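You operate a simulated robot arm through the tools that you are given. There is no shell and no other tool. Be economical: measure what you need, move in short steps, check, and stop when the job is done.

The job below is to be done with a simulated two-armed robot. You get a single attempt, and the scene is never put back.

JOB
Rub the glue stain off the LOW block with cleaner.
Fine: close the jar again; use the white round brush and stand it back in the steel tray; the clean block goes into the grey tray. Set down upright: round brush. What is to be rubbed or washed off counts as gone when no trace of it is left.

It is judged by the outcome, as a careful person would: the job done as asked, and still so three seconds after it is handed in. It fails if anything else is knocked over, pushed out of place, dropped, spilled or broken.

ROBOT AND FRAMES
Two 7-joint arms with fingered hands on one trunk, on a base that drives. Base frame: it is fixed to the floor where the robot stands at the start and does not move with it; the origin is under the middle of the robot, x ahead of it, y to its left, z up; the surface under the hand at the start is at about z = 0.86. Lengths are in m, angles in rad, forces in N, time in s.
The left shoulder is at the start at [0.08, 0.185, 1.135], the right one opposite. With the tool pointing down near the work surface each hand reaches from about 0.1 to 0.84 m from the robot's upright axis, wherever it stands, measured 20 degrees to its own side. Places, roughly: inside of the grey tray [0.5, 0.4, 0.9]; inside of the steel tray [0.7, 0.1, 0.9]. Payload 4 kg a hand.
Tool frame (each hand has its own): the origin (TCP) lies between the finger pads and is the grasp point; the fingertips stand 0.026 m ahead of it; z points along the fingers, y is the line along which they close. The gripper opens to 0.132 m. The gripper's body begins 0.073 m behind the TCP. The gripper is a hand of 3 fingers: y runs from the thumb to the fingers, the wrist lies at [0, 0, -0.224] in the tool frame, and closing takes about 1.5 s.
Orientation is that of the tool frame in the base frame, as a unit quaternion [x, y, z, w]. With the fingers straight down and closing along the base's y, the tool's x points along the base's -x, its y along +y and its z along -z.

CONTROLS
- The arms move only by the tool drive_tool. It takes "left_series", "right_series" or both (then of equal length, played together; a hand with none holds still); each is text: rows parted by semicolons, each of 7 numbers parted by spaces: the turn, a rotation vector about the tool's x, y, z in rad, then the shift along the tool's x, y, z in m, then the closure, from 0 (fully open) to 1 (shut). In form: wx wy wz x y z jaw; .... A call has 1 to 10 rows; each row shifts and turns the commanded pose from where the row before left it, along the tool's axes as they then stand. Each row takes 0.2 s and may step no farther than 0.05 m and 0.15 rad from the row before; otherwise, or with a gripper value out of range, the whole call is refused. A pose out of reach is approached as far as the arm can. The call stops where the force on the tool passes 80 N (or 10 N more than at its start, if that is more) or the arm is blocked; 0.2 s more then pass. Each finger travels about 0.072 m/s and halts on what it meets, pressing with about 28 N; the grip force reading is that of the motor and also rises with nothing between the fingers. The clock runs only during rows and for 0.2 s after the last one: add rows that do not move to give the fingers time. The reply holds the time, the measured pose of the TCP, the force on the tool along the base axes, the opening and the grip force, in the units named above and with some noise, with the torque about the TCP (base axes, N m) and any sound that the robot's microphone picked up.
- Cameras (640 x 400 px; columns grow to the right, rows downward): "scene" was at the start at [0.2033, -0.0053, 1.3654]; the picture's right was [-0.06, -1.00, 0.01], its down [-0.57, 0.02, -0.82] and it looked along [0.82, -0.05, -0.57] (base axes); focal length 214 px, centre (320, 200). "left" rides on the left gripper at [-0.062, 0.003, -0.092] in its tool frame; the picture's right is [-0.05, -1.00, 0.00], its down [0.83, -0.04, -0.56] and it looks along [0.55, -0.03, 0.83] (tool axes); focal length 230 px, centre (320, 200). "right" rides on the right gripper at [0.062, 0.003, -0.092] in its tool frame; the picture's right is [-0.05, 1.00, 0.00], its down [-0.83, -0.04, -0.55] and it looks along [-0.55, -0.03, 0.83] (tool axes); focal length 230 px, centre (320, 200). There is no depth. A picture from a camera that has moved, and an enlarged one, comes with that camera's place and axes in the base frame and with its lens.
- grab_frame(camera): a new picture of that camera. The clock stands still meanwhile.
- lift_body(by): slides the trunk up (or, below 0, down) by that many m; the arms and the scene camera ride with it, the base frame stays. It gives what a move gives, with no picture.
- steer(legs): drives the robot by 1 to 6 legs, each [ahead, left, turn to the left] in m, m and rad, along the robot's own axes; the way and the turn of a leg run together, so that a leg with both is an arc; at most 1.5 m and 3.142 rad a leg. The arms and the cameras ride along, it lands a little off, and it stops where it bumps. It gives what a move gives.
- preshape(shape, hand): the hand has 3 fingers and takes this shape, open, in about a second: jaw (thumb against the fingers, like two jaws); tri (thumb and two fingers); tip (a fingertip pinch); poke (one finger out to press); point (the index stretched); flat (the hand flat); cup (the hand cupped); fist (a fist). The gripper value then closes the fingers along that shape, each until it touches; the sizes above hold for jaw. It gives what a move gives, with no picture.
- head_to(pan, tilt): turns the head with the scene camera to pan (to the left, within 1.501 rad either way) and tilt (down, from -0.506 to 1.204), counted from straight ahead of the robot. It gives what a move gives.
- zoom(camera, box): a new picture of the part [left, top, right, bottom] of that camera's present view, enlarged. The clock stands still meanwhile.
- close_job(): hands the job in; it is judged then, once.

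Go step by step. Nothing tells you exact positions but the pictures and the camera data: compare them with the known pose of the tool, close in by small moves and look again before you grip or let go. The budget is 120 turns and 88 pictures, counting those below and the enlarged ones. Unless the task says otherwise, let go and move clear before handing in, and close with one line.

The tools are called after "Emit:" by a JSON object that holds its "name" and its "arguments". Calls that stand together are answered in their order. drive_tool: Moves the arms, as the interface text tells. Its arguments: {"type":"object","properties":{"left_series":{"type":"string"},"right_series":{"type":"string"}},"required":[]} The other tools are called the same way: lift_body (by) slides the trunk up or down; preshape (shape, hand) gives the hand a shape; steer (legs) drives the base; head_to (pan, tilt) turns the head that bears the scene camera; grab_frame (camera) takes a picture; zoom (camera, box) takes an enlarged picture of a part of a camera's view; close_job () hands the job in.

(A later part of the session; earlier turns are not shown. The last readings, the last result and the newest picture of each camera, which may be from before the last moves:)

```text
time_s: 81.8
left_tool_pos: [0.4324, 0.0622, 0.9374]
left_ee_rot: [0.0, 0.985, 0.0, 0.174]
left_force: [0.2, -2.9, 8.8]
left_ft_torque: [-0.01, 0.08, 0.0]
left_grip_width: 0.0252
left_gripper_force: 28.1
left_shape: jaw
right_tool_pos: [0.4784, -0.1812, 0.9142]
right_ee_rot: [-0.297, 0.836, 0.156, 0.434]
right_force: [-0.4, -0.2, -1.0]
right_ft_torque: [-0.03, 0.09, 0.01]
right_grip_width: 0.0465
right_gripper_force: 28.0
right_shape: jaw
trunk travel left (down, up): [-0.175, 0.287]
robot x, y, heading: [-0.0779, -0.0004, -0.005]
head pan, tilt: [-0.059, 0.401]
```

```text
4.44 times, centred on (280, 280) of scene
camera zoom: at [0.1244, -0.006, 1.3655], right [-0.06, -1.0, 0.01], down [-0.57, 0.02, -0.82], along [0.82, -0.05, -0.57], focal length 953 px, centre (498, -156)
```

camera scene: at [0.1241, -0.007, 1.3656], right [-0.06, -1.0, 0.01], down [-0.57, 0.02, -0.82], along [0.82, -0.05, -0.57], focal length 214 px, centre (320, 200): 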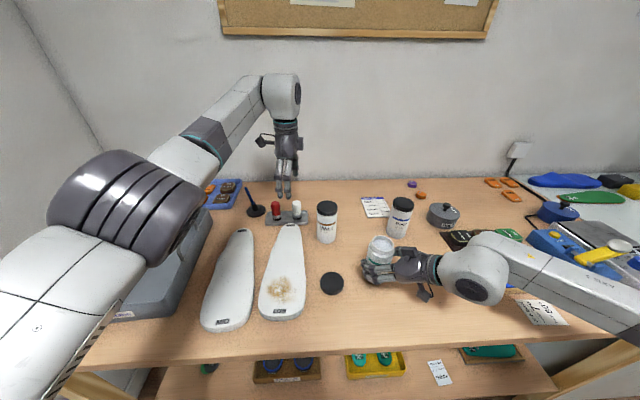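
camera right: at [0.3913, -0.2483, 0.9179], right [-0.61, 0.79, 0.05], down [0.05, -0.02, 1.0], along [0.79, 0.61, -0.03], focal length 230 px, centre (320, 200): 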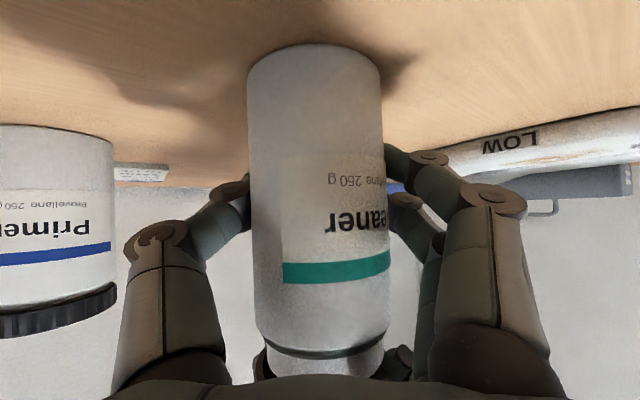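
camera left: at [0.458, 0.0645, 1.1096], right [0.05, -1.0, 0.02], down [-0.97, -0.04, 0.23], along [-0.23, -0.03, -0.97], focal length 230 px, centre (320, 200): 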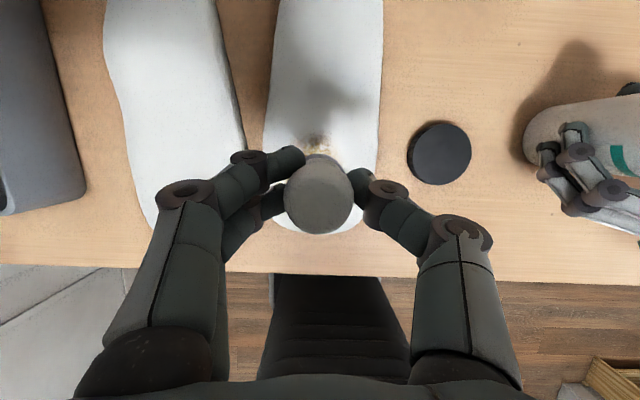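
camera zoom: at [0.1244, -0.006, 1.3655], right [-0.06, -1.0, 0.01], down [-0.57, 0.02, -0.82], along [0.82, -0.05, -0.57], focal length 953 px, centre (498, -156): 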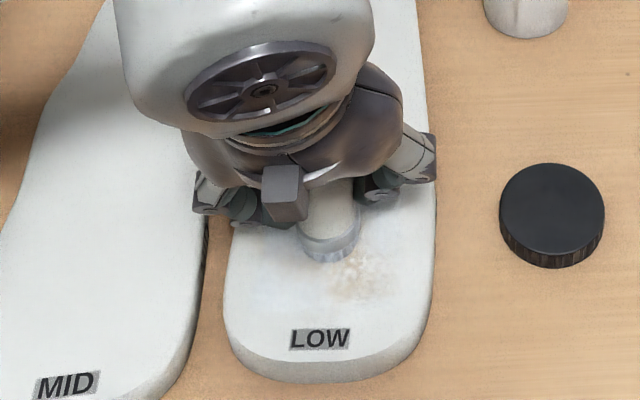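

Excellent: it comes off and the block stays put. Continuing with rows nearer to the robot.

Emit:
{"name": "drive_tool", "arguments": {"left_series": "0 0 0 0.0113 0 -0.0041 1; 0 0 0 0 -0.013 0 1; 0 0 0 0 -0.013 0 1; 0 0 0 0 0.013 0 1; 0 0 0 0 0.013 0 1; 0 0 0 0 0.013 0 1; 0 0 0 0 0.013 0 1; 0 0 0 0 -0.013 0 1; 0 0 0 0 -0.013 0 1; 0 0 0 0 0 0 1"}}

Emit:
{"name": "drive_tool", "arguments": {"left_series": "0 0 0 0.0103 0 -0.0038 1; 0 0 0 0 -0.013 0 1; 0 0 0 0 -0.013 0 1; 0 0 0 0 0.013 0 1; 0 0 0 0 0.013 0 1; 0 0 0 0 0.013 0 1; 0 0 0 0 0.013 0 1; 0 0 0 0 -0.013 0 1; 0 0 0 0 -0.013 0 1; 0 0 0 0 0 0 1"}}

```text
time_s: 84.0
left_tool_pos: [0.4203, 0.0632, 0.9379]
left_ee_rot: [0.0, 0.985, 0.0, 0.175]
left_force: [0.2, 1.1, 2.8]
left_ft_torque: [0.05, 0.07, 0.01]
left_grip_width: 0.0252
left_gripper_force: 27.8
left_shape: jaw
right_tool_pos: [0.4796, -0.1801, 0.9151]
right_ee_rot: [-0.297, 0.837, 0.155, 0.433]
right_force: [-0.8, 0.2, -0.5]
right_ft_torque: [0.01, 0.08, 0.01]
right_grip_width: 0.0463
right_gripper_force: 28.1
right_shape: jaw
trunk travel left (down, up): [-0.175, 0.287]
robot x, y, heading: [-0.0815, -0.0021, 0.005]
head pan, tilt: [-0.059, 0.401]
```

```text
time_s: 86.2
left_tool_pos: [0.4092, 0.0643, 0.9376]
left_ee_rot: [0.0, 0.984, 0.0, 0.176]
left_force: [0.3, 0.8, 7.5]
left_ft_torque: [0.1, 0.05, -0.01]
left_grip_width: 0.0252
left_gripper_force: 28.1
left_shape: jaw
right_tool_pos: [0.4792, -0.1806, 0.9148]
right_ee_rot: [-0.297, 0.837, 0.156, 0.433]
right_force: [-0.6, 0.3, -0.3]
right_ft_torque: [-0.05, 0.03, 0.01]
right_grip_width: 0.0466
right_gripper_force: 27.9
right_shape: jaw
trunk travel left (down, up): [-0.175, 0.287]
robot x, y, heading: [-0.0784, 0.002, -0.001]
head pan, tilt: [-0.059, 0.401]
```

Now the rows farther from the robot.

Emit:
{"name": "drive_tool", "arguments": {"left_series": "0 0 0 -0.0169 0 0.0062 1; 0 0 0 -0.0169 0 0.0062 1; 0 0 0 0 -0.013 0 1; 0 0 0 0 -0.013 0 1; 0 0 0 0 0.013 0 1; 0 0 0 0 0.013 0 1; 0 0 0 0 0.013 0 1; 0 0 0 0 0.013 0 1; 0 0 0 0 -0.013 0 1; 0 0 0 0 -0.013 0 1"}}

Emit:
{"name": "drive_tool", "arguments": {"left_series": "0 0 0 -0.0122 0 0.0045 1; 0 0 0 0 -0.013 0 1; 0 0 0 0 -0.013 0 1; 0 0 0 0 0.013 0 1; 0 0 0 0 0.013 0 1; 0 0 0 0 0.013 0 1; 0 0 0 0 0.013 0 1; 0 0 0 0 -0.013 0 1; 0 0 0 0 -0.013 0 1; 0 0 0 0 0 0 1"}}

Emit:
{"name": "drive_tool", "arguments": {"left_series": "0 0 0 -0.0069 0 -0.0188 1; 0 0 0 -0.0138 0 -0.0376 1; 0 0 0 -0.0138 0 -0.0376 1; 0 0 0 -0.047 0 0.0172 1; 0 0 0 -0.047 0 0.0172 1; 0 0 0 0 0 0 1"}}

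Emit:
{"name": "zoom", "arguments": {"camera": "scene", "box": [230, 215, 330, 325]}}

```text
time_s: 88.5
left_tool_pos: [0.4453, 0.0628, 0.9376]
left_ee_rot: [-0.001, 0.984, 0.001, 0.176]
left_force: [-0.3, 3.0, 10.7]
left_ft_torque: [0.12, 0.06, -0.04]
left_grip_width: 0.0252
left_gripper_force: 28.2
left_shape: jaw
right_tool_pos: [0.4785, -0.1797, 0.915]
right_ee_rot: [-0.296, 0.836, 0.156, 0.434]
right_force: [-0.6, 0.4, -0.5]
right_ft_torque: [-0.01, 0.05, -0.03]
right_grip_width: 0.0463
right_gripper_force: 27.5
right_shape: jaw
trunk travel left (down, up): [-0.175, 0.287]
robot x, y, heading: [-0.0779, -0.0001, -0.001]
head pan, tilt: [-0.059, 0.401]
```

```text
time_s: 90.7
left_tool_pos: [0.4579, 0.0616, 0.9367]
left_ee_rot: [0.0, 0.984, 0.0, 0.176]
left_force: [-0.5, 1.5, 8.0]
left_ft_torque: [0.11, 0.04, -0.01]
left_grip_width: 0.0254
left_gripper_force: 27.8
left_shape: jaw
right_tool_pos: [0.4789, -0.1801, 0.9151]
right_ee_rot: [-0.297, 0.836, 0.156, 0.435]
right_force: [-0.1, 0.6, -1.1]
right_ft_torque: [0.0, 0.03, 0.02]
right_grip_width: 0.0462
right_gripper_force: 28.0
right_shape: jaw
trunk travel left (down, up): [-0.175, 0.287]
robot x, y, heading: [-0.0791, -0.002, 0.003]
head pan, tilt: [-0.059, 0.401]
```

```text
time_s: 92.0
left_tool_pos: [0.5555, 0.0642, 1.0354]
left_ee_rot: [0.0, 0.984, 0.0, 0.176]
left_force: [0.3, -0.4, -0.4]
left_ft_torque: [-0.03, -0.02, 0.0]
left_grip_width: 0.0255
left_gripper_force: 27.7
left_shape: jaw
right_tool_pos: [0.4789, -0.1792, 0.915]
right_ee_rot: [-0.297, 0.837, 0.156, 0.433]
right_force: [0.1, 0.1, 0.3]
right_ft_torque: [-0.02, 0.05, 0.0]
right_grip_width: 0.0464
right_gripper_force: 28.2
right_shape: jaw
trunk travel left (down, up): [-0.175, 0.287]
robot x, y, heading: [-0.0783, -0.0008, 0.0]
head pan, tilt: [-0.059, 0.401]
```

```text
3.64 times, centred on (280, 270) of scene
camera zoom: at [0.1248, -0.0053, 1.3655], right [-0.06, -1.0, 0.01], down [-0.57, 0.02, -0.82], along [0.82, -0.05, -0.57], focal length 780 px, centre (466, -54)
```

zoom: 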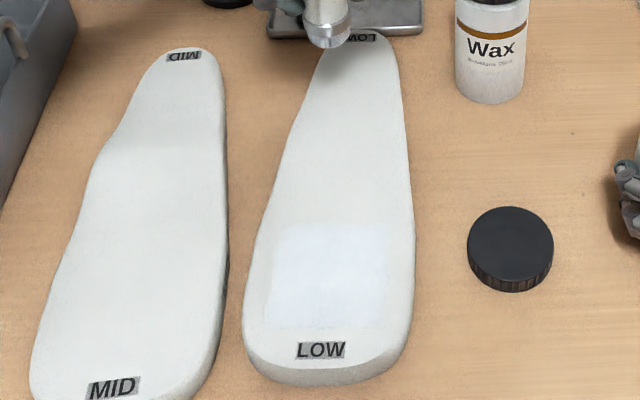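

Looks clean; zooming tightly to check for leftover traces.

Emit:
{"name": "zoom", "arguments": {"camera": "scene", "box": [260, 270, 312, 310]}}

```text
10.00 times, centred on (286, 290) of scene
camera zoom: at [0.1248, -0.0053, 1.3655], right [-0.06, -1.0, 0.01], down [-0.57, 0.02, -0.82], along [0.82, -0.05, -0.57], focal length 2145 px, centre (660, -700)
```

zoom: 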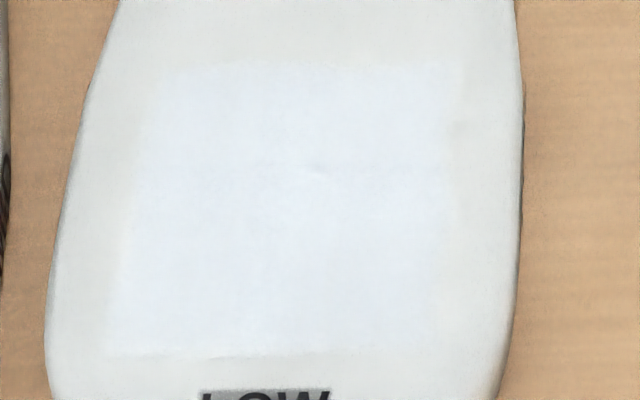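

Almost spotless; there may be a faint tinge at the right margin, so I'll add passes along the right and left margins.

Emit:
{"name": "drive_tool", "arguments": {"left_series": "0 0 0 0.0313 -0.0114 -0.0115 1; 0 0 0 0.0313 -0.0114 -0.0115 1; 0 0 0 0.0313 -0.0114 -0.0115 1; 0 0 0 0.0138 0 0.0376 1; 0 0 0 0.0138 0 0.0376 1; 0 0 0 0.0045 0 0.0122 1; 0 0 0 0.0018 0 0.0047 1; 0 0 0 0 0 0 1"}}

Emit:
{"name": "drive_tool", "arguments": {"left_series": "0 0 0 0.0117 0 -0.0043 1; 0 0 0 0.0117 0 -0.0043 1; 0 0 0 0.0117 0 -0.0043 1; 0 0 0 0.0117 0 -0.0043 1; 0 0 0 0.0094 0 -0.0034 1; 0 0 0 -0.0117 0 0.0043 1; 0 0 0 -0.0117 0 0.0043 1; 0 0 0 -0.0117 0 0.0043 1; 0 0 0 -0.0117 0 0.0043 1; 0 0 0 0 0 0 1"}}

```text
time_s: 93.8
left_tool_pos: [0.4583, 0.0283, 0.9381]
left_ee_rot: [-0.001, 0.985, 0.001, 0.175]
left_force: [2.0, -0.2, 2.9]
left_ft_torque: [-0.03, 0.03, -0.02]
left_grip_width: 0.0252
left_gripper_force: 27.6
left_shape: jaw
right_tool_pos: [0.4799, -0.1792, 0.9149]
right_ee_rot: [-0.297, 0.837, 0.156, 0.432]
right_force: [-0.1, 0.5, -0.3]
right_ft_torque: [-0.02, 0.06, -0.03]
right_grip_width: 0.0464
right_gripper_force: 27.6
right_shape: jaw
trunk travel left (down, up): [-0.175, 0.287]
robot x, y, heading: [-0.0773, 0.0022, -0.003]
head pan, tilt: [-0.059, 0.401]
```

```text
time_s: 96.0
left_tool_pos: [0.4497, 0.0298, 0.9382]
left_ee_rot: [-0.001, 0.984, 0.0, 0.176]
left_force: [0.1, 1.3, -1.0]
left_ft_torque: [0.0, -0.02, 0.0]
left_grip_width: 0.0253
left_gripper_force: 27.9
left_shape: jaw
right_tool_pos: [0.4791, -0.1808, 0.9149]
right_ee_rot: [-0.297, 0.836, 0.156, 0.433]
right_force: [-0.3, 0.4, -1.2]
right_ft_torque: [-0.05, 0.08, -0.02]
right_grip_width: 0.0458
right_gripper_force: 28.2
right_shape: jaw
trunk travel left (down, up): [-0.175, 0.287]
robot x, y, heading: [-0.0762, 0.0043, 0.002]
head pan, tilt: [-0.059, 0.401]
```

Emit:
{"name": "drive_tool", "arguments": {"left_series": "0 0 0 0.0008 0 0.0021 1; 0 0 0 0.0117 0 -0.0043 1; 0 0 0 0.0117 0 -0.0043 1; 0 0 0 0.0117 0 -0.0043 1; 0 0 0 0.0094 0 -0.0034 1; 0 0 0 0 0.018 0 1; 0 0 0 0 0.018 0 1; 0 0 0 0 0.018 0 1; 0 0 0 0 0.015 0 1; 0 0 0 0 0 0 1"}}

Emit:
{"name": "drive_tool", "arguments": {"left_series": "0 0 0 -0.0117 0 0.0043 1; 0 0 0 -0.0117 0 0.0043 1; 0 0 0 -0.0117 0 0.0043 1; 0 0 0 -0.0117 0 0.0043 1; 0 0 0 0 -0.012 0 1; 0 0 0 -0.0069 0 -0.0188 1; 0 0 0 -0.0138 0 -0.0376 1; 0 0 0 -0.0138 -0.012 -0.0376 1; 0 0 0 -0.044 -0.012 0.0161 1; 0 0 0 -0.044 -0.012 0.0161 1"}}

Emit:
{"name": "zoom", "arguments": {"camera": "scene", "box": [260, 270, 312, 310]}}

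```text
time_s: 98.2
left_tool_pos: [0.3997, 0.0959, 0.9368]
left_ee_rot: [0.0, 0.985, 0.001, 0.175]
left_force: [-0.3, -0.7, 3.6]
left_ft_torque: [0.0, 0.11, 0.02]
left_grip_width: 0.0253
left_gripper_force: 28.3
left_shape: jaw
right_tool_pos: [0.4795, -0.1808, 0.9156]
right_ee_rot: [-0.297, 0.837, 0.156, 0.433]
right_force: [-0.1, -0.1, 0.2]
right_ft_torque: [-0.02, 0.03, -0.01]
right_grip_width: 0.0462
right_gripper_force: 27.4
right_shape: jaw
trunk travel left (down, up): [-0.175, 0.287]
robot x, y, heading: [-0.0765, 0.0005, 0.004]
head pan, tilt: [-0.059, 0.401]
```

```text
time_s: 100.5
left_tool_pos: [0.544, 0.0488, 1.036]
left_ee_rot: [0.0, 0.985, 0.001, 0.174]
left_force: [0.2, 0.3, -0.6]
left_ft_torque: [0.02, 0.04, 0.01]
left_grip_width: 0.025
left_gripper_force: 28.3
left_shape: jaw
right_tool_pos: [0.4806, -0.1796, 0.9139]
right_ee_rot: [-0.296, 0.837, 0.156, 0.433]
right_force: [0.2, 0.3, 0.2]
right_ft_torque: [0.02, 0.04, -0.06]
right_grip_width: 0.046
right_gripper_force: 27.8
right_shape: jaw
trunk travel left (down, up): [-0.175, 0.287]
robot x, y, heading: [-0.0788, -0.0006, -0.002]
head pan, tilt: [-0.059, 0.401]
```

```text
10.00 times, centred on (286, 290) of scene
camera zoom: at [0.1256, -0.0061, 1.3653], right [-0.06, -1.0, 0.01], down [-0.57, 0.02, -0.82], along [0.82, -0.05, -0.57], focal length 2145 px, centre (660, -700)
```

zoom: 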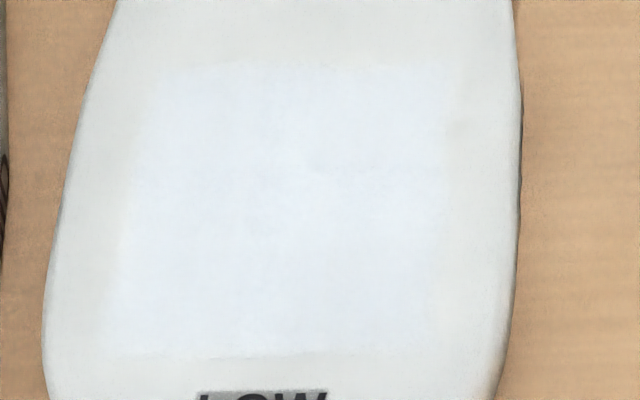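

The block is clean. I return the brush above its spot in the steel tray.

Emit:
{"name": "drive_tool", "arguments": {"left_series": "0 0 0 -0.0423 -0.0037 0.0144 1; 0 0 0 -0.0423 -0.0037 0.0144 1; 0 0 0 -0.0423 -0.0037 0.0144 1; 0 0 0 -0.0423 -0.0037 0.0144 1; 0 0 0 0 0 0 1; 0 0 0 0.0103 0 0.0282 1; 0 0 0 0.0103 0 0.0282 1; 0 0 0 0 0 0 1"}}

Emit:
{"name": "grab_frame", "arguments": {"camera": "left"}}

Emit:
{"name": "zoom", "arguments": {"camera": "scene", "box": [230, 165, 350, 250]}}

```text
time_s: 102.2
left_tool_pos: [0.7231, 0.0338, 0.9797]
left_ee_rot: [0.0, 0.985, 0.0, 0.175]
left_force: [-0.6, 0.1, -0.5]
left_ft_torque: [0.02, 0.03, -0.01]
left_grip_width: 0.0251
left_gripper_force: 27.8
left_shape: jaw
right_tool_pos: [0.4797, -0.1817, 0.9153]
right_ee_rot: [-0.298, 0.836, 0.157, 0.433]
right_force: [1.0, 0.9, -0.3]
right_ft_torque: [0.03, 0.1, 0.02]
right_grip_width: 0.0412
right_gripper_force: 27.8
right_shape: jaw
trunk travel left (down, up): [-0.175, 0.287]
robot x, y, heading: [-0.0791, 0.0017, 0.001]
head pan, tilt: [-0.059, 0.401]
```

```text
31 pictures are left
camera left: at [0.7482, 0.0367, 1.0887], right [0.05, -1.0, 0.02], down [-0.97, -0.04, 0.23], along [-0.23, -0.03, -0.97], focal length 230 px, centre (320, 200)
```

left: 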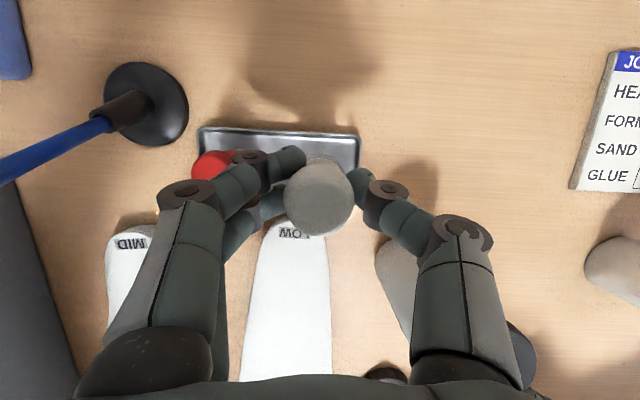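

```text
4.71 times, centred on (290, 208) of scene
camera zoom: at [0.1249, -0.0057, 1.3655], right [-0.06, -1.0, 0.01], down [-0.57, 0.02, -0.82], along [0.82, -0.05, -0.57], focal length 1009 px, centre (461, 165)
```

zoom: 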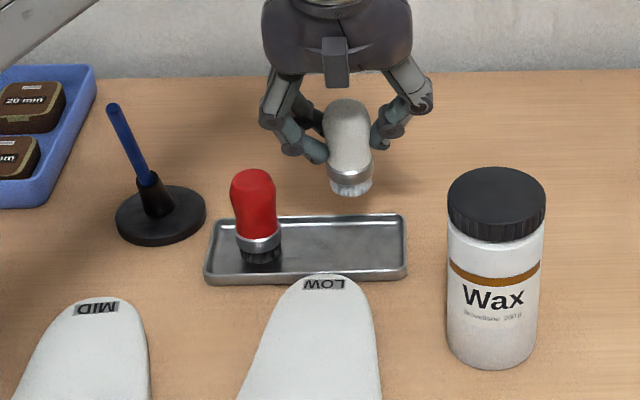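

The brush is above its spot. The right grip width dropped a little, so I check the jar first.

Emit:
{"name": "grab_frame", "arguments": {"camera": "right"}}

Emit:
{"name": "zoom", "arguments": {"camera": "scene", "box": [310, 200, 450, 310]}}

```text
29 pictures are left
camera right: at [0.3914, -0.2487, 0.9181], right [-0.61, 0.79, 0.05], down [0.05, -0.02, 1.0], along [0.79, 0.61, -0.03], focal length 230 px, centre (320, 200)
```

right: 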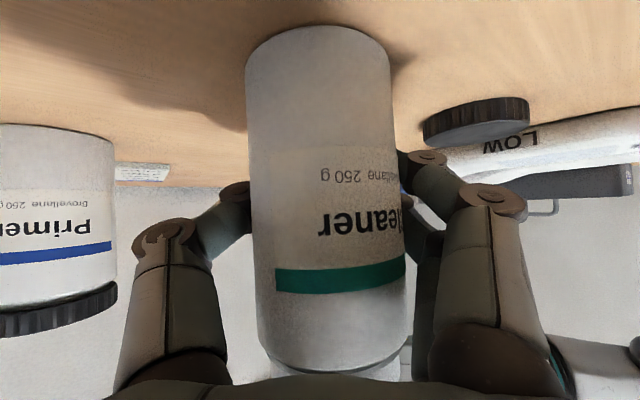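

```text
3.64 times, centred on (380, 255) of scene
camera zoom: at [0.1249, -0.0057, 1.3655], right [-0.06, -1.0, 0.01], down [-0.57, 0.02, -0.82], along [0.82, -0.05, -0.57], focal length 780 px, centre (102, 0)
```

zoom: 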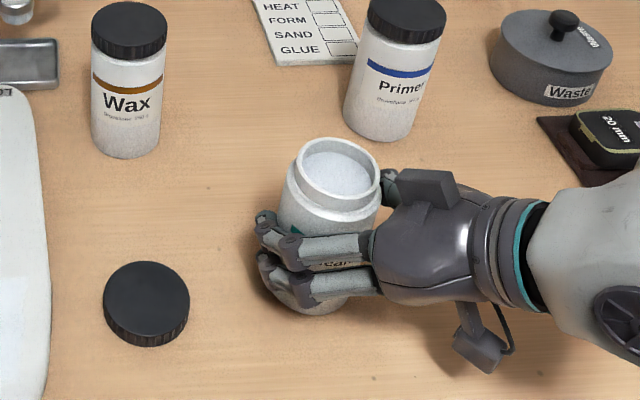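

The jar has crept toward the palm under the squeeze but stands upright. I release it now, so it stands freely while I put the brush down.

Emit:
{"name": "drive_tool", "arguments": {"right_series": "0 0 0 0 0 0 0.8; 0 0 0 0 0 0 0.5; 0 0 0 0 0 0 0.3; 0 0 0 0 0 0 0.1; 0 0 0 0 0 0 0; 0 0 0 0 0 0 0"}}

Emit:
{"name": "drive_tool", "arguments": {"left_series": "0 0 0 0.0103 0 0.0282 1; 0 0 0 0.0052 0 0.0141 1; 0 0 0 0.0021 0 0.0056 1; 0 0 0 0 0 0 1"}}

Emit:
{"name": "grab_frame", "arguments": {"camera": "right"}}

```text
time_s: 103.7
left_tool_pos: [0.7229, 0.035, 0.9789]
left_ee_rot: [0.0, 0.984, 0.0, 0.176]
left_force: [-0.1, 0.7, -0.9]
left_ft_torque: [-0.04, 0.02, 0.0]
left_grip_width: 0.0251
left_gripper_force: 28.4
left_shape: jaw
right_tool_pos: [0.4787, -0.1811, 0.9146]
right_ee_rot: [-0.297, 0.836, 0.157, 0.433]
right_force: [0.6, -0.1, -1.1]
right_ft_torque: [-0.02, 0.03, 0.0]
right_grip_width: 0.1321
right_gripper_force: 0.0
right_shape: jaw
trunk travel left (down, up): [-0.175, 0.287]
robot x, y, heading: [-0.081, 0.0017, -0.005]
head pan, tilt: [-0.059, 0.401]
```

```text
time_s: 104.7
left_tool_pos: [0.7243, 0.0351, 0.9297]
left_ee_rot: [0.0, 0.985, 0.0, 0.175]
left_force: [-0.6, 0.4, -0.9]
left_ft_torque: [-0.02, -0.01, -0.01]
left_grip_width: 0.0249
left_gripper_force: 28.3
left_shape: jaw
right_tool_pos: [0.4797, -0.1807, 0.9151]
right_ee_rot: [-0.298, 0.837, 0.157, 0.432]
right_force: [-0.5, 0.5, 0.0]
right_ft_torque: [-0.01, -0.01, -0.03]
right_grip_width: 0.1319
right_gripper_force: 0.0
right_shape: jaw
trunk travel left (down, up): [-0.175, 0.287]
robot x, y, heading: [-0.0791, 0.0007, 0.004]
head pan, tilt: [-0.059, 0.401]
```

```text
27 pictures are left
camera right: at [0.3916, -0.2485, 0.9179], right [-0.61, 0.79, 0.05], down [0.05, -0.02, 1.0], along [0.79, 0.61, -0.03], focal length 230 px, centre (320, 200)
```

right: 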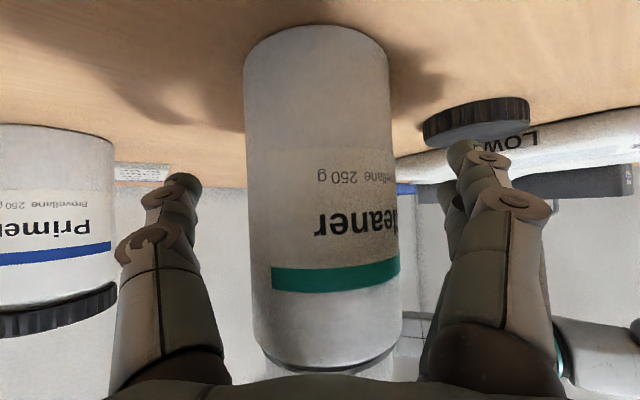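

Jar stands fine. Lowering the brush the last millimetres to contact.

Emit:
{"name": "drive_tool", "arguments": {"left_series": "0 0 0 0.0014 0 0.0038 1; 0 0 0 0.0007 0 0.0019 1; 0 0 0 0 0 0 1"}}

Emit:
{"name": "drive_tool", "arguments": {"left_series": "0 0 0 0.0007 0 0.0019 1; 0 0 0 0 0 0 1"}}

```text
time_s: 105.5
left_tool_pos: [0.7232, 0.035, 0.9249]
left_ee_rot: [0.0, 0.984, 0.0, 0.176]
left_force: [0.3, 0.2, -1.1]
left_ft_torque: [0.02, 0.04, 0.02]
left_grip_width: 0.0252
left_gripper_force: 27.8
left_shape: jaw
right_tool_pos: [0.4784, -0.1817, 0.9157]
right_ee_rot: [-0.297, 0.837, 0.156, 0.433]
right_force: [-0.3, -0.4, 0.3]
right_ft_torque: [0.01, 0.02, -0.02]
right_grip_width: 0.1319
right_gripper_force: 0.0
right_shape: jaw
trunk travel left (down, up): [-0.175, 0.287]
robot x, y, heading: [-0.0805, 0.0001, 0.0]
head pan, tilt: [-0.059, 0.401]
```

```text
time_s: 106.0
left_tool_pos: [0.7229, 0.0358, 0.9227]
left_ee_rot: [0.0, 0.984, 0.0, 0.176]
left_force: [-0.1, -0.2, -0.1]
left_ft_torque: [0.02, -0.02, -0.02]
left_grip_width: 0.0247
left_gripper_force: 28.1
left_shape: jaw
right_tool_pos: [0.4809, -0.18, 0.9145]
right_ee_rot: [-0.297, 0.837, 0.156, 0.433]
right_force: [0.4, -0.3, 0.2]
right_ft_torque: [0.01, 0.01, 0.05]
right_grip_width: 0.1319
right_gripper_force: 0.1
right_shape: jaw
trunk travel left (down, up): [-0.175, 0.287]
robot x, y, heading: [-0.0793, -0.0027, 0.004]
head pan, tilt: [-0.059, 0.401]
```

Emit:
{"name": "drive_tool", "arguments": {"left_series": "0 0 0 0.0007 0 0.0019 1; 0 0 0 0 0 0 1"}}

Emit:
{"name": "drive_tool", "arguments": {"left_series": "0 0 0 0.0005 0 0.0014 1; 0 0 0 0 0 0 1"}}

Emit:
{"name": "zoom", "arguments": {"camera": "scene", "box": [230, 175, 350, 250]}}

```text
time_s: 106.7
left_tool_pos: [0.7224, 0.0346, 0.9204]
left_ee_rot: [-0.001, 0.985, 0.0, 0.175]
left_force: [1.5, -0.4, 3.1]
left_ft_torque: [0.01, -0.01, 0.01]
left_grip_width: 0.025
left_gripper_force: 27.9
left_shape: jaw
right_tool_pos: [0.4806, -0.1806, 0.9143]
right_ee_rot: [-0.296, 0.837, 0.155, 0.434]
right_force: [-0.1, 0.1, -0.1]
right_ft_torque: [0.0, 0.01, 0.03]
right_grip_width: 0.1321
right_gripper_force: 0.0
right_shape: jaw
trunk travel left (down, up): [-0.175, 0.287]
robot x, y, heading: [-0.079, -0.0009, -0.005]
head pan, tilt: [-0.059, 0.401]
```

```text
time_s: 107.2
left_tool_pos: [0.7233, 0.0351, 0.9213]
left_ee_rot: [-0.001, 0.984, 0.0, 0.177]
left_force: [2.6, 0.7, 8.7]
left_ft_torque: [0.02, -0.03, -0.03]
left_grip_width: 0.0252
left_gripper_force: 28.3
left_shape: jaw
right_tool_pos: [0.4788, -0.1798, 0.9155]
right_ee_rot: [-0.297, 0.837, 0.155, 0.433]
right_force: [-0.6, 1.0, -0.3]
right_ft_torque: [0.0, 0.0, 0.0]
right_grip_width: 0.1318
right_gripper_force: 0.1
right_shape: jaw
trunk travel left (down, up): [-0.175, 0.287]
robot x, y, heading: [-0.0818, -0.0023, -0.002]
head pan, tilt: [-0.059, 0.401]
```

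```text
5.33 times, centred on (290, 212) of scene
camera zoom: at [0.1241, -0.0055, 1.3657], right [-0.06, -1.0, 0.01], down [-0.57, 0.02, -0.82], along [0.82, -0.05, -0.57], focal length 1144 px, centre (480, 133)
```

zoom: 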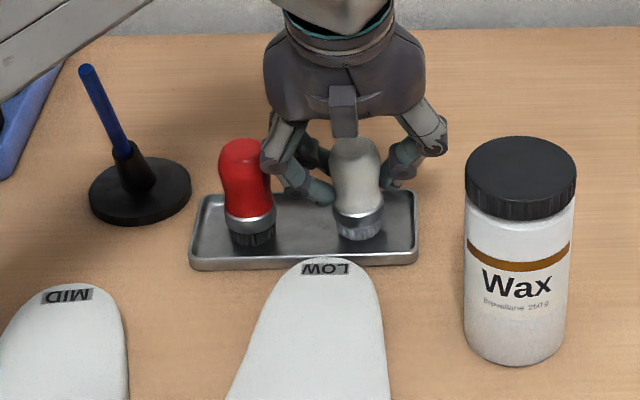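

Standing on the tray. Releasing slowly to the earlier narrow opening, then backing out along the approach path.

Emit:
{"name": "drive_tool", "arguments": {"left_series": "0 0 0 -0.0003 0 -0.0008 0.85; 0 0 0 0 0 0 0.75; 0 0 0 0 0 0 0.65; 0 0 0 0 0 0 0.65; 0 0 0 0 0 -0.02 0.65; 0 0 0 0 0 -0.025 0.65; 0 0 0 0 0 -0.03 0.6; 0 0 0 0 0 -0.03 0.5; 0 0 0 0 0 0 0.4"}}

Emit:
{"name": "zoom", "arguments": {"camera": "scene", "box": [230, 175, 350, 250]}}

```text
time_s: 109.2
left_tool_pos: [0.6875, 0.0342, 1.0163]
left_ee_rot: [0.001, 0.985, 0.0, 0.174]
left_force: [-0.2, -0.6, 0.3]
left_ft_torque: [-0.01, 0.05, 0.04]
left_grip_width: 0.0788
left_gripper_force: 0.0
left_shape: jaw
right_tool_pos: [0.4795, -0.1807, 0.9152]
right_ee_rot: [-0.297, 0.837, 0.156, 0.433]
right_force: [-0.2, 0.1, -0.3]
right_ft_torque: [0.04, 0.02, 0.01]
right_grip_width: 0.1318
right_gripper_force: 0.2
right_shape: jaw
trunk travel left (down, up): [-0.175, 0.287]
robot x, y, heading: [-0.079, -0.0011, -0.006]
head pan, tilt: [-0.059, 0.401]
```

```text
5.33 times, centred on (290, 212) of scene
camera zoom: at [0.1256, -0.0055, 1.3652], right [-0.06, -1.0, 0.01], down [-0.57, 0.02, -0.82], along [0.82, -0.05, -0.57], focal length 1144 px, centre (480, 133)
```

zoom: 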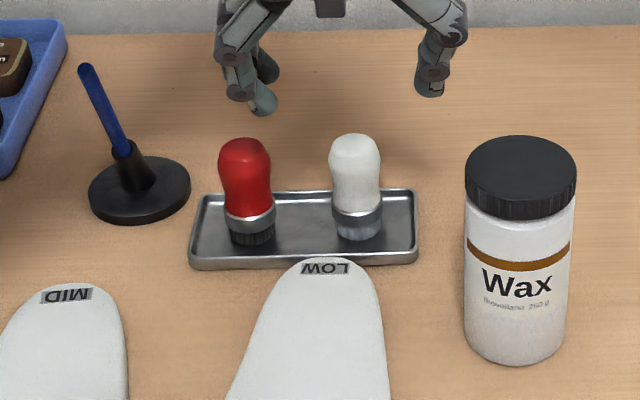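

Brush stands upright in the tray. Now the left hand goes back above the lid, turning to the screw-start orientation.

Emit:
{"name": "drive_tool", "arguments": {"left_series": "0 0 0 -0.011 0 -0.03 0.35; 0 0 0 -0.011 0 -0.03 0.35; 0 0 0 0.0372 -0.0159 -0.0136 0.35; 0 0 0 0.0372 -0.0159 -0.0136 0.35; 0 0 0 0.0372 -0.0159 -0.0136 0.35; 0 0 0 0.0372 -0.0159 -0.0136 0.35; 0 0 0 0.0372 -0.0159 -0.0136 0.35; 0 0 0 0.0372 -0.0159 -0.0136 0.35; 0 0.117 0 0 0 0 0.35; 0 0.117 0 0 0 0 0.35"}}

Emit:
{"name": "drive_tool", "arguments": {"left_series": "0 0.117 0 0 0 0 0.35; 0 0 -0.15 0 0 0 0.35; 0 0 -0.15 0 0 0 0.35; 0 0 -0.15 0 0 0 0.35; 0 0 -0.15 0 0 0 0.35; 0 0 -0.15 0 0 0 0.35; 0 0 -0.15 0 0 0 0.35; 0 0 -0.15 0 0 0 0.35; 0 0 -0.15 0 0 0 0.35; 0 0 -0.15 0 0 0 0.35"}}

Emit:
{"name": "grab_frame", "arguments": {"camera": "left"}}

```text
time_s: 111.5
left_tool_pos: [0.4485, -0.0601, 1.0813]
left_ee_rot: [0.001, 0.998, -0.001, 0.059]
left_force: [-0.2, -0.2, 0.4]
left_ft_torque: [0.01, -0.02, -0.01]
left_grip_width: 0.0854
left_gripper_force: 0.1
left_shape: jaw
right_tool_pos: [0.479, -0.1806, 0.9153]
right_ee_rot: [-0.296, 0.837, 0.155, 0.433]
right_force: [-0.3, 0.0, -0.4]
right_ft_torque: [0.0, 0.01, -0.02]
right_grip_width: 0.1319
right_gripper_force: 0.0
right_shape: jaw
trunk travel left (down, up): [-0.175, 0.287]
robot x, y, heading: [-0.0788, -0.0029, 0.002]
head pan, tilt: [-0.059, 0.401]
```

```text
time_s: 113.7
left_tool_pos: [0.4508, -0.0609, 1.0804]
left_ee_rot: [-0.626, 0.78, -0.001, 0.0]
left_force: [0.5, 0.0, 0.6]
left_ft_torque: [0.05, 0.0, -0.01]
left_grip_width: 0.0854
left_gripper_force: 0.1
left_shape: jaw
right_tool_pos: [0.4811, -0.1805, 0.9163]
right_ee_rot: [-0.297, 0.836, 0.157, 0.434]
right_force: [0.2, 0.5, -0.8]
right_ft_torque: [-0.02, 0.0, 0.02]
right_grip_width: 0.132
right_gripper_force: 0.0
right_shape: jaw
trunk travel left (down, up): [-0.175, 0.287]
robot x, y, heading: [-0.0781, 0.0027, 0.003]
head pan, tilt: [-0.059, 0.401]
```

```text
24 pictures are left
camera left: at [0.4595, -0.0012, 1.1745], right [0.99, -0.17, 0.0], down [-0.14, -0.82, 0.55], along [-0.09, -0.55, -0.83], focal length 230 px, centre (320, 200)
```

left: 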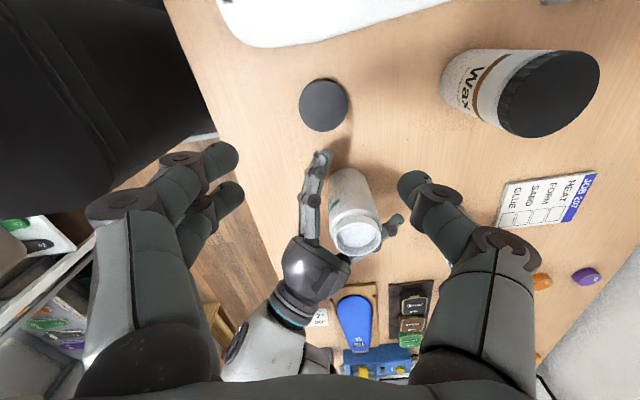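

The jar axis is now near (0.471, -0.186). I move the right hand back 16 mm so the pads meet the jar's middle, and grip again.

Emit:
{"name": "drive_tool", "arguments": {"right_series": "0 0 0 0.0046 0.001 -0.0066 0; 0 0 0 0.0046 0.001 -0.0066 0; 0 0 0 0 0 0 0.2; 0 0 0 0 0 0 0.4; 0 0 0 0 0 0 0.5; 0 0 0 0 0 0 0.7; 0 0 0 0 0 0 0.9; 0 0 0 0 0 0 1; 0 0 0 0 0 0 1; 0 0 0 0 0 0 1"}}

Emit:
{"name": "grab_frame", "arguments": {"camera": "right"}}

Emit:
{"name": "zoom", "arguments": {"camera": "left", "box": [270, 50, 430, 270]}}

```text
time_s: 115.8
left_tool_pos: [0.4494, -0.0604, 1.0814]
left_ee_rot: [-0.624, 0.782, -0.001, 0.001]
left_force: [0.9, 0.3, 0.1]
left_ft_torque: [0.0, -0.01, 0.02]
left_grip_width: 0.0853
left_gripper_force: 0.1
left_shape: jaw
right_tool_pos: [0.4658, -0.1895, 0.915]
right_ee_rot: [-0.296, 0.837, 0.155, 0.433]
right_force: [0.4, 0.5, 0.1]
right_ft_torque: [-0.03, 0.04, -0.01]
right_grip_width: 0.0522
right_gripper_force: 28.1
right_shape: jaw
trunk travel left (down, up): [-0.175, 0.287]
robot x, y, heading: [-0.0771, -0.0001, -0.0]
head pan, tilt: [-0.059, 0.401]
```

```text
23 pictures are left
camera right: at [0.3777, -0.2569, 0.9181], right [-0.61, 0.79, 0.05], down [0.05, -0.02, 1.0], along [0.79, 0.61, -0.03], focal length 230 px, centre (320, 200)
```

right: 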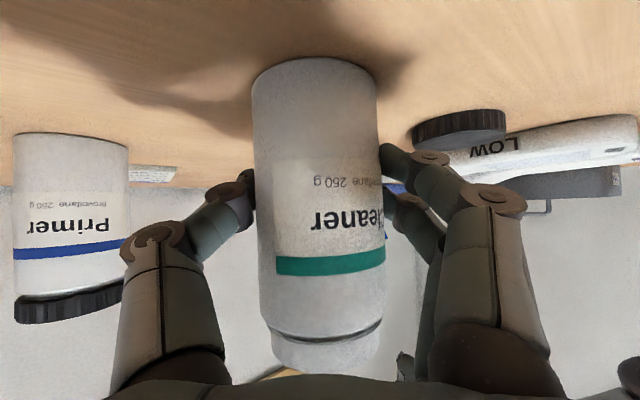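

```text
1.82 times, centred on (350, 160) of left
camera zoom: at [0.4598, -0.0012, 1.1745], right [0.99, -0.17, 0.0], down [-0.14, -0.82, 0.55], along [-0.09, -0.55, -0.83], focal length 418 px, centre (266, 273)
```

zoom: 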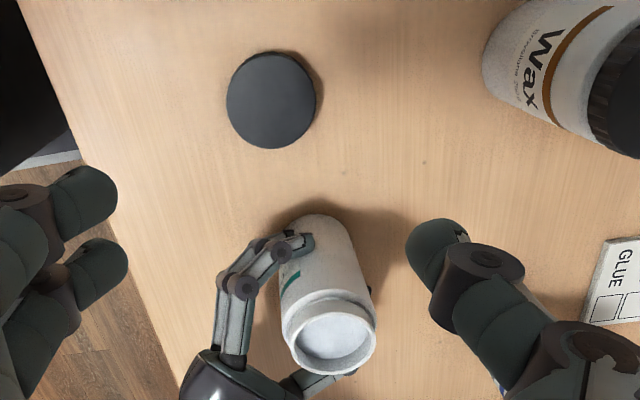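

Jar regripped. Now picking up the lid: descend on it and close.

Emit:
{"name": "drive_tool", "arguments": {"left_series": "0 0 0 0 0 0.04 0.35; 0 0 0 0 0 0.04 0.35; 0 0 0 0 0 0.04 0.35; 0 0 0 0 0 0.04 0.35; 0 0 0 0 0 0.0325 0.35; 0 0 0 0 0 0 0.35; 0 0 0 0 0 0 0.6; 0 0 0 0 0 0 0.8; 0 0 0 0 0 0 1; 0 0 0 0 0 0 1"}}

Emit:
{"name": "drive_tool", "arguments": {"left_series": "0 0 0 0 0 0 1; 0 0 0 0 0 -0.02 1; 0 0 0 0 0 -0.04 1; 0 0 0 0 0 -0.04 1; 0 0 0 0 0 -0.04 1; 0 0 0 0 0 -0.02 1; 0 0 0 0 0 0 1"}}

Emit:
{"name": "grab_frame", "arguments": {"camera": "left"}}

```text
time_s: 118.0
left_tool_pos: [0.4511, -0.0597, 0.8891]
left_ee_rot: [-0.625, 0.781, -0.001, 0.0]
left_force: [-0.5, -0.3, 0.3]
left_ft_torque: [-0.01, -0.01, 0.02]
left_grip_width: 0.0517
left_gripper_force: 28.0
left_shape: jaw
right_tool_pos: [0.4675, -0.1896, 0.9156]
right_ee_rot: [-0.297, 0.837, 0.156, 0.433]
right_force: [1.2, -0.2, -0.3]
right_ft_torque: [0.0, 0.01, 0.0]
right_grip_width: 0.0522
right_gripper_force: 28.1
right_shape: jaw
trunk travel left (down, up): [-0.175, 0.287]
robot x, y, heading: [-0.0763, -0.0026, -0.001]
head pan, tilt: [-0.059, 0.401]
```

```text
time_s: 119.7
left_tool_pos: [0.4504, -0.0632, 1.0503]
left_ee_rot: [-0.625, 0.781, 0.0, 0.001]
left_force: [-0.4, 0.1, -0.1]
left_ft_torque: [-0.01, 0.01, -0.04]
left_grip_width: 0.0515
left_gripper_force: 28.2
left_shape: jaw
right_tool_pos: [0.4669, -0.1905, 0.9145]
right_ee_rot: [-0.296, 0.837, 0.155, 0.434]
right_force: [-0.4, 0.6, -0.9]
right_ft_torque: [-0.05, 0.01, 0.01]
right_grip_width: 0.0522
right_gripper_force: 28.3
right_shape: jaw
trunk travel left (down, up): [-0.175, 0.287]
robot x, y, heading: [-0.0766, -0.0018, -0.0]
head pan, tilt: [-0.059, 0.401]
```

```text
21 pictures are left
camera left: at [0.4605, -0.0028, 1.1432], right [0.99, -0.17, 0.0], down [-0.14, -0.82, 0.56], along [-0.09, -0.55, -0.83], focal length 230 px, centre (320, 200)
```

left: 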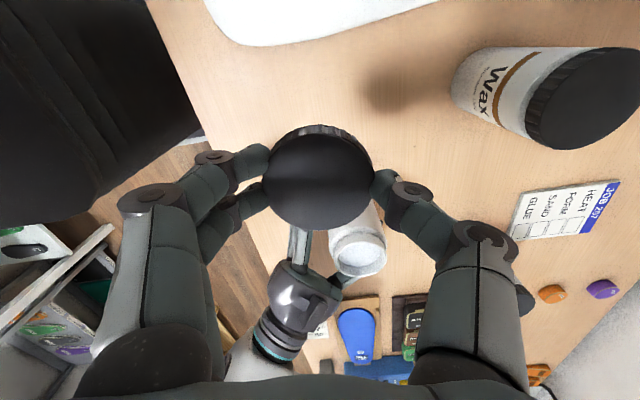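

Lid in hand. Moving it over the jar mouth, then checking alignment.

Emit:
{"name": "drive_tool", "arguments": {"left_series": "0 0 0 0.0394 -0.0154 0 1; 0 0 0 0.0394 -0.0154 0 1; 0 0 0 0.0394 -0.0154 0 1; 0 0 0 0 0 0.015 1; 0 0 0 0 0 0 1"}}

Emit:
{"name": "grab_frame", "arguments": {"camera": "right"}}

Emit:
{"name": "zoom", "arguments": {"camera": "scene", "box": [340, 195, 420, 265]}}

```text
time_s: 120.8
left_tool_pos: [0.4696, -0.1857, 1.0339]
left_ee_rot: [-0.624, 0.781, -0.001, 0.002]
left_force: [0.4, -0.3, -0.6]
left_ft_torque: [0.01, -0.04, 0.02]
left_grip_width: 0.0518
left_gripper_force: 28.5
left_shape: jaw
right_tool_pos: [0.4667, -0.1903, 0.9156]
right_ee_rot: [-0.296, 0.836, 0.156, 0.434]
right_force: [1.0, 0.4, 0.4]
right_ft_torque: [-0.02, 0.02, 0.03]
right_grip_width: 0.0521
right_gripper_force: 28.3
right_shape: jaw
trunk travel left (down, up): [-0.175, 0.287]
robot x, y, heading: [-0.0774, -0.0016, -0.001]
head pan, tilt: [-0.059, 0.401]
```

```text
20 pictures are left
camera right: at [0.3775, -0.2573, 0.9181], right [-0.61, 0.79, 0.05], down [0.05, -0.02, 1.0], along [0.79, 0.61, -0.03], focal length 230 px, centre (320, 200)
```

right: 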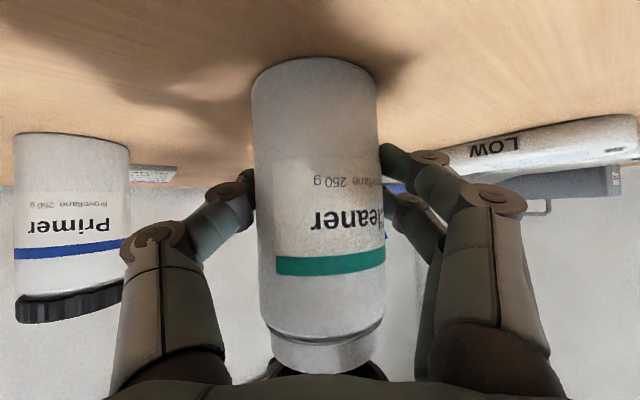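

```text
5.71 times, centred on (380, 230) of scene
camera zoom: at [0.1248, -0.006, 1.3655], right [-0.06, -1.0, 0.01], down [-0.57, 0.02, -0.82], along [0.82, -0.05, -0.57], focal length 1226 px, centre (-23, 29)
```

zoom: 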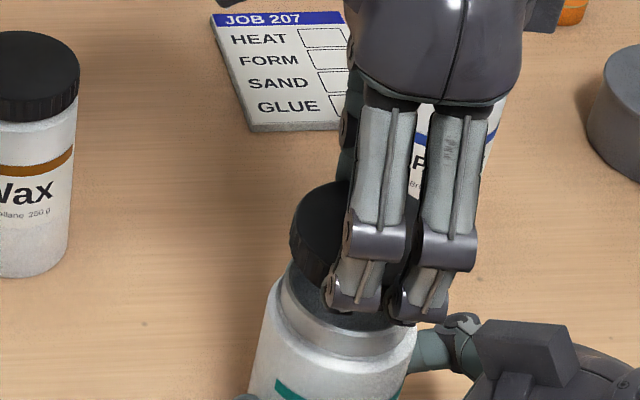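

Alignment looks good laterally. Lowering to just above the thread and checking again.

Emit:
{"name": "drive_tool", "arguments": {"left_series": "0 0 0 0 0 0.012 1; 0 0 0 0 0 0.008 1; 0 0 0 0 0 0.005 1; 0 0 0 0 0 0 1"}}

Emit:
{"name": "zoom", "arguments": {"camera": "right", "box": [220, 290, 420, 400]}}

Emit:
{"name": "zoom", "arguments": {"camera": "scene", "box": [340, 195, 420, 265]}}

```text
time_s: 121.8
left_tool_pos: [0.4679, -0.1863, 1.0105]
left_ee_rot: [-0.625, 0.781, 0.0, 0.0]
left_force: [0.7, 1.3, 6.1]
left_ft_torque: [0.0, -0.11, -0.02]
left_grip_width: 0.0518
left_gripper_force: 27.6
left_shape: jaw
right_tool_pos: [0.4642, -0.1893, 0.9147]
right_ee_rot: [-0.297, 0.837, 0.156, 0.433]
right_force: [1.9, 0.2, 0.5]
right_ft_torque: [-0.07, 0.04, 0.01]
right_grip_width: 0.0521
right_gripper_force: 28.1
right_shape: jaw
trunk travel left (down, up): [-0.175, 0.287]
robot x, y, heading: [-0.0785, 0.0017, -0.002]
head pan, tilt: [-0.059, 0.401]
```

```text
3.20 times, centred on (320, 345) of right
camera zoom: at [0.3776, -0.2569, 0.9182], right [-0.61, 0.79, 0.05], down [0.05, -0.02, 1.0], along [0.79, 0.61, -0.03], focal length 736 px, centre (320, -264)
```

zoom: 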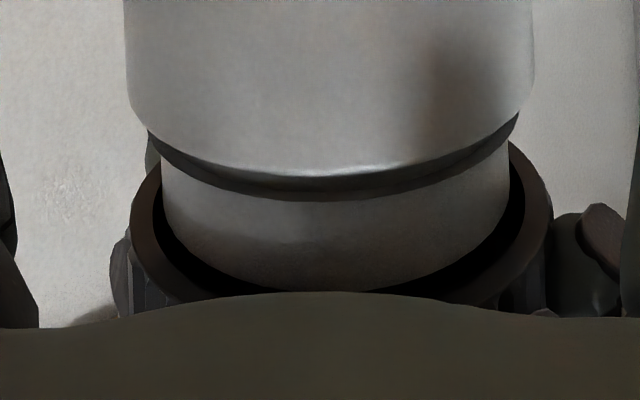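

```text
5.71 times, centred on (380, 230) of scene
camera zoom: at [0.1249, -0.0053, 1.3655], right [-0.06, -1.0, 0.01], down [-0.57, 0.02, -0.82], along [0.82, -0.05, -0.57], focal length 1226 px, centre (-23, 29)
```

zoom: 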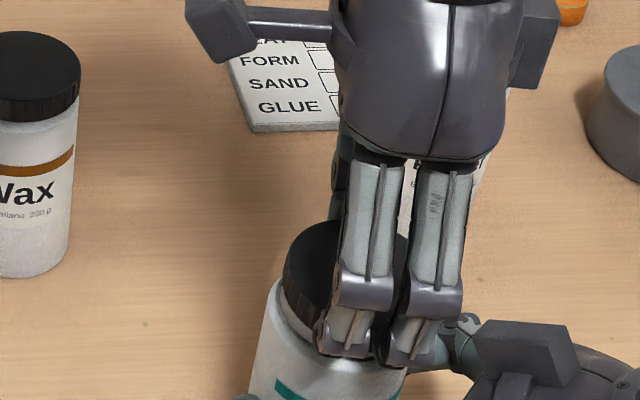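

The lid's wall is touching the neck rim; the contact torque and both views suggest the lid is about 5 mm too near the robot. I raise, shift +x 5 mm, and lower again.

Emit:
{"name": "drive_tool", "arguments": {"left_series": "0 0 0 0 0 -0.005 1; 0 0 0 -0.0011 -0.0049 0 1; 0 0 0 0 0 0.004 1; 0 0 0 0 0 0.003 1; 0 0 0 0 0 0 1"}}

```text
time_s: 123.0
left_tool_pos: [0.4722, -0.1863, 1.0083]
left_ee_rot: [-0.625, 0.781, -0.001, 0.001]
left_force: [0.2, 0.3, 12.2]
left_ft_torque: [0.05, 0.25, 0.01]
left_grip_width: 0.0518
left_gripper_force: 28.0
left_shape: jaw
right_tool_pos: [0.4657, -0.1887, 0.915]
right_ee_rot: [-0.297, 0.837, 0.155, 0.433]
right_force: [2.4, 0.9, -1.0]
right_ft_torque: [-0.08, 0.05, -0.03]
right_grip_width: 0.0522
right_gripper_force: 28.3
right_shape: jaw
trunk travel left (down, up): [-0.175, 0.287]
robot x, y, heading: [-0.0812, 0.001, 0.0]
head pan, tilt: [-0.059, 0.401]
```

Now it touches on the opposite side, so the centre lies between. Shift back 2.5 mm and retry.

Emit:
{"name": "drive_tool", "arguments": {"left_series": "0 0 0 0 0 -0.004 1; 0 0 0 0.0006 0.0025 0 1; 0 0 0 0 0 0.003 1; 0 0 0 0 0 0.002 1; 0 0 0 0 0 0 1"}}

```text
time_s: 124.2
left_tool_pos: [0.4713, -0.1861, 1.0067]
left_ee_rot: [-0.625, 0.781, -0.001, 0.001]
left_force: [-0.5, -0.8, 8.4]
left_ft_torque: [0.11, 0.09, 0.06]
left_grip_width: 0.0517
left_gripper_force: 28.0
left_shape: jaw
right_tool_pos: [0.4651, -0.1897, 0.9156]
right_ee_rot: [-0.297, 0.837, 0.156, 0.433]
right_force: [0.9, 0.8, -1.5]
right_ft_torque: [-0.03, 0.04, -0.02]
right_grip_width: 0.0523
right_gripper_force: 28.2
right_shape: jaw
trunk travel left (down, up): [-0.175, 0.287]
robot x, y, heading: [-0.0776, 0.0016, 0.004]
head pan, tilt: [-0.059, 0.401]
```

Emit:
{"name": "drive_tool", "arguments": {"left_series": "0 0 0 0 0 -0.003 1; 0 0 0 -0.0017 0.0014 0 1; 0 0 0 0 0 0.003 1; 0 0 0 0 0 0.002 1; 0 0 0 0 0 0 1"}}

Emit:
{"name": "zoom", "arguments": {"camera": "right", "box": [220, 290, 420, 400]}}

```text
time_s: 125.5
left_tool_pos: [0.4705, -0.1855, 1.0052]
left_ee_rot: [-0.625, 0.781, -0.001, 0.001]
left_force: [1.3, -2.6, 8.7]
left_ft_torque: [0.1, -0.24, -0.06]
left_grip_width: 0.0516
left_gripper_force: 27.4
left_shape: jaw
right_tool_pos: [0.465, -0.1885, 0.9158]
right_ee_rot: [-0.298, 0.837, 0.157, 0.432]
right_force: [-0.8, 2.1, -1.8]
right_ft_torque: [-0.08, 0.03, 0.11]
right_grip_width: 0.0518
right_gripper_force: 27.4
right_shape: jaw
trunk travel left (down, up): [-0.175, 0.287]
robot x, y, heading: [-0.0779, 0.0006, 0.001]
head pan, tilt: [-0.059, 0.401]
```

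```text
3.20 times, centred on (320, 345) of right
camera zoom: at [0.3772, -0.2568, 0.9183], right [-0.61, 0.79, 0.05], down [0.05, -0.02, 1.0], along [0.79, 0.61, -0.03], focal length 736 px, centre (320, -264)
```

zoom: 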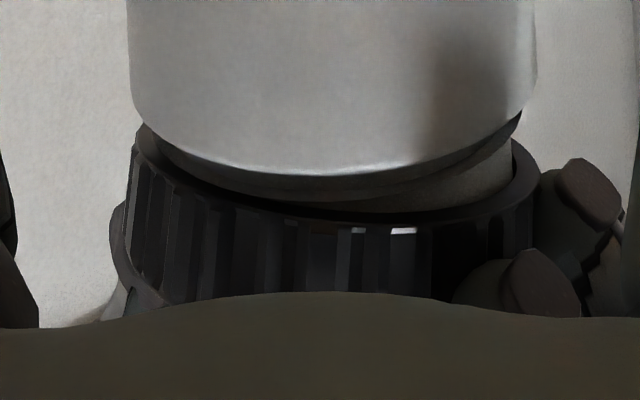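

The lid is now over the neck. Screwing clockwise with light downward pressure.

Emit:
{"name": "drive_tool", "arguments": {"left_series": "0 0 0.137 0 0 0.0004 1; 0 0 0.137 0 0 0.0004 1; 0 0 0.137 0 0 0.0004 1; 0 0 0.137 0 0 0.0004 1; 0 0 0.137 0 0 0.0004 1; 0 0 0.137 0 0 0.0004 1; 0 0 0.137 0 0 0.0004 1; 0 0 0 0 0 0 1"}}

Emit:
{"name": "zoom", "arguments": {"camera": "right", "box": [220, 290, 420, 400]}}

```text
time_s: 127.2
left_tool_pos: [0.4703, -0.1853, 1.0014]
left_ee_rot: [-0.194, 0.981, -0.001, 0.001]
left_force: [4.5, -4.3, 2.7]
left_ft_torque: [-0.15, -0.07, 0.04]
left_grip_width: 0.0514
left_gripper_force: 27.9
left_shape: jaw
right_tool_pos: [0.4648, -0.1877, 0.9161]
right_ee_rot: [-0.297, 0.836, 0.155, 0.434]
right_force: [-3.4, 1.9, 2.8]
right_ft_torque: [-0.15, -0.18, 0.03]
right_grip_width: 0.0518
right_gripper_force: 27.6
right_shape: jaw
trunk travel left (down, up): [-0.175, 0.287]
robot x, y, heading: [-0.0777, 0.0015, 0.005]
head pan, tilt: [-0.059, 0.401]
```

```text
3.20 times, centred on (320, 345) of right
camera zoom: at [0.3774, -0.2568, 0.9184], right [-0.61, 0.79, 0.05], down [0.05, -0.02, 1.0], along [0.79, 0.61, -0.03], focal length 736 px, centre (320, -264)
```

zoom: 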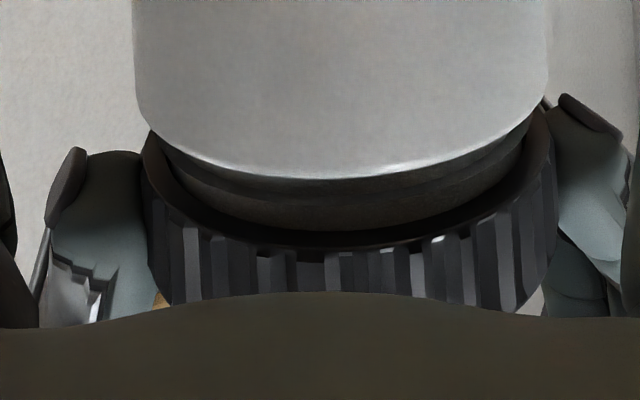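

The lid now sits level on the neck. Regrasp and stroke again.

Emit:
{"name": "drive_tool", "arguments": {"left_series": "0 0 0 0 0 0 0.45; 0 0 0 0 0 0 0.45; 0 0 -0.137 0 0 0 0.45; 0 0 -0.137 0 0 0 0.45; 0 0 -0.137 0 0 0 0.45; 0 0 -0.137 0 0 0 0.45; 0 0 -0.137 0 0 0 0.45; 0 0 -0.137 0 0 0 0.45; 0 0 -0.137 0 0 0 0.45; 0 0 0 0 0 0 0.45"}}

Emit:
{"name": "zoom", "arguments": {"camera": "left", "box": [220, 90, 420, 290]}}

```text
time_s: 129.4
left_tool_pos: [0.4712, -0.1842, 1.0006]
left_ee_rot: [-0.626, 0.78, 0.0, 0.0]
left_force: [-0.2, 0.0, -0.5]
left_ft_torque: [0.02, 0.03, 0.01]
left_grip_width: 0.0719
left_gripper_force: 0.1
left_shape: jaw
right_tool_pos: [0.4667, -0.1902, 0.9156]
right_ee_rot: [-0.296, 0.836, 0.156, 0.434]
right_force: [1.2, -1.5, 0.0]
right_ft_torque: [-0.01, 0.09, 0.01]
right_grip_width: 0.0521
right_gripper_force: 28.5
right_shape: jaw
trunk travel left (down, up): [-0.175, 0.287]
robot x, y, heading: [-0.079, 0.0017, -0.0]
head pan, tilt: [-0.059, 0.401]
```

```text
2.00 times, centred on (320, 190) of left
camera zoom: at [0.4806, -0.1241, 1.0945], right [0.99, -0.17, 0.0], down [-0.14, -0.82, 0.55], along [-0.09, -0.55, -0.83], focal length 460 px, centre (320, 220)
```

zoom: 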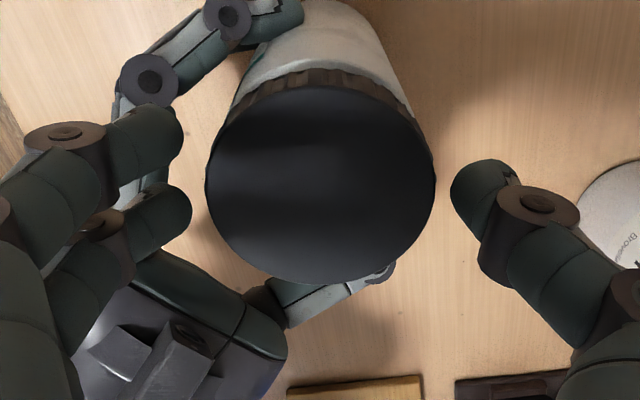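

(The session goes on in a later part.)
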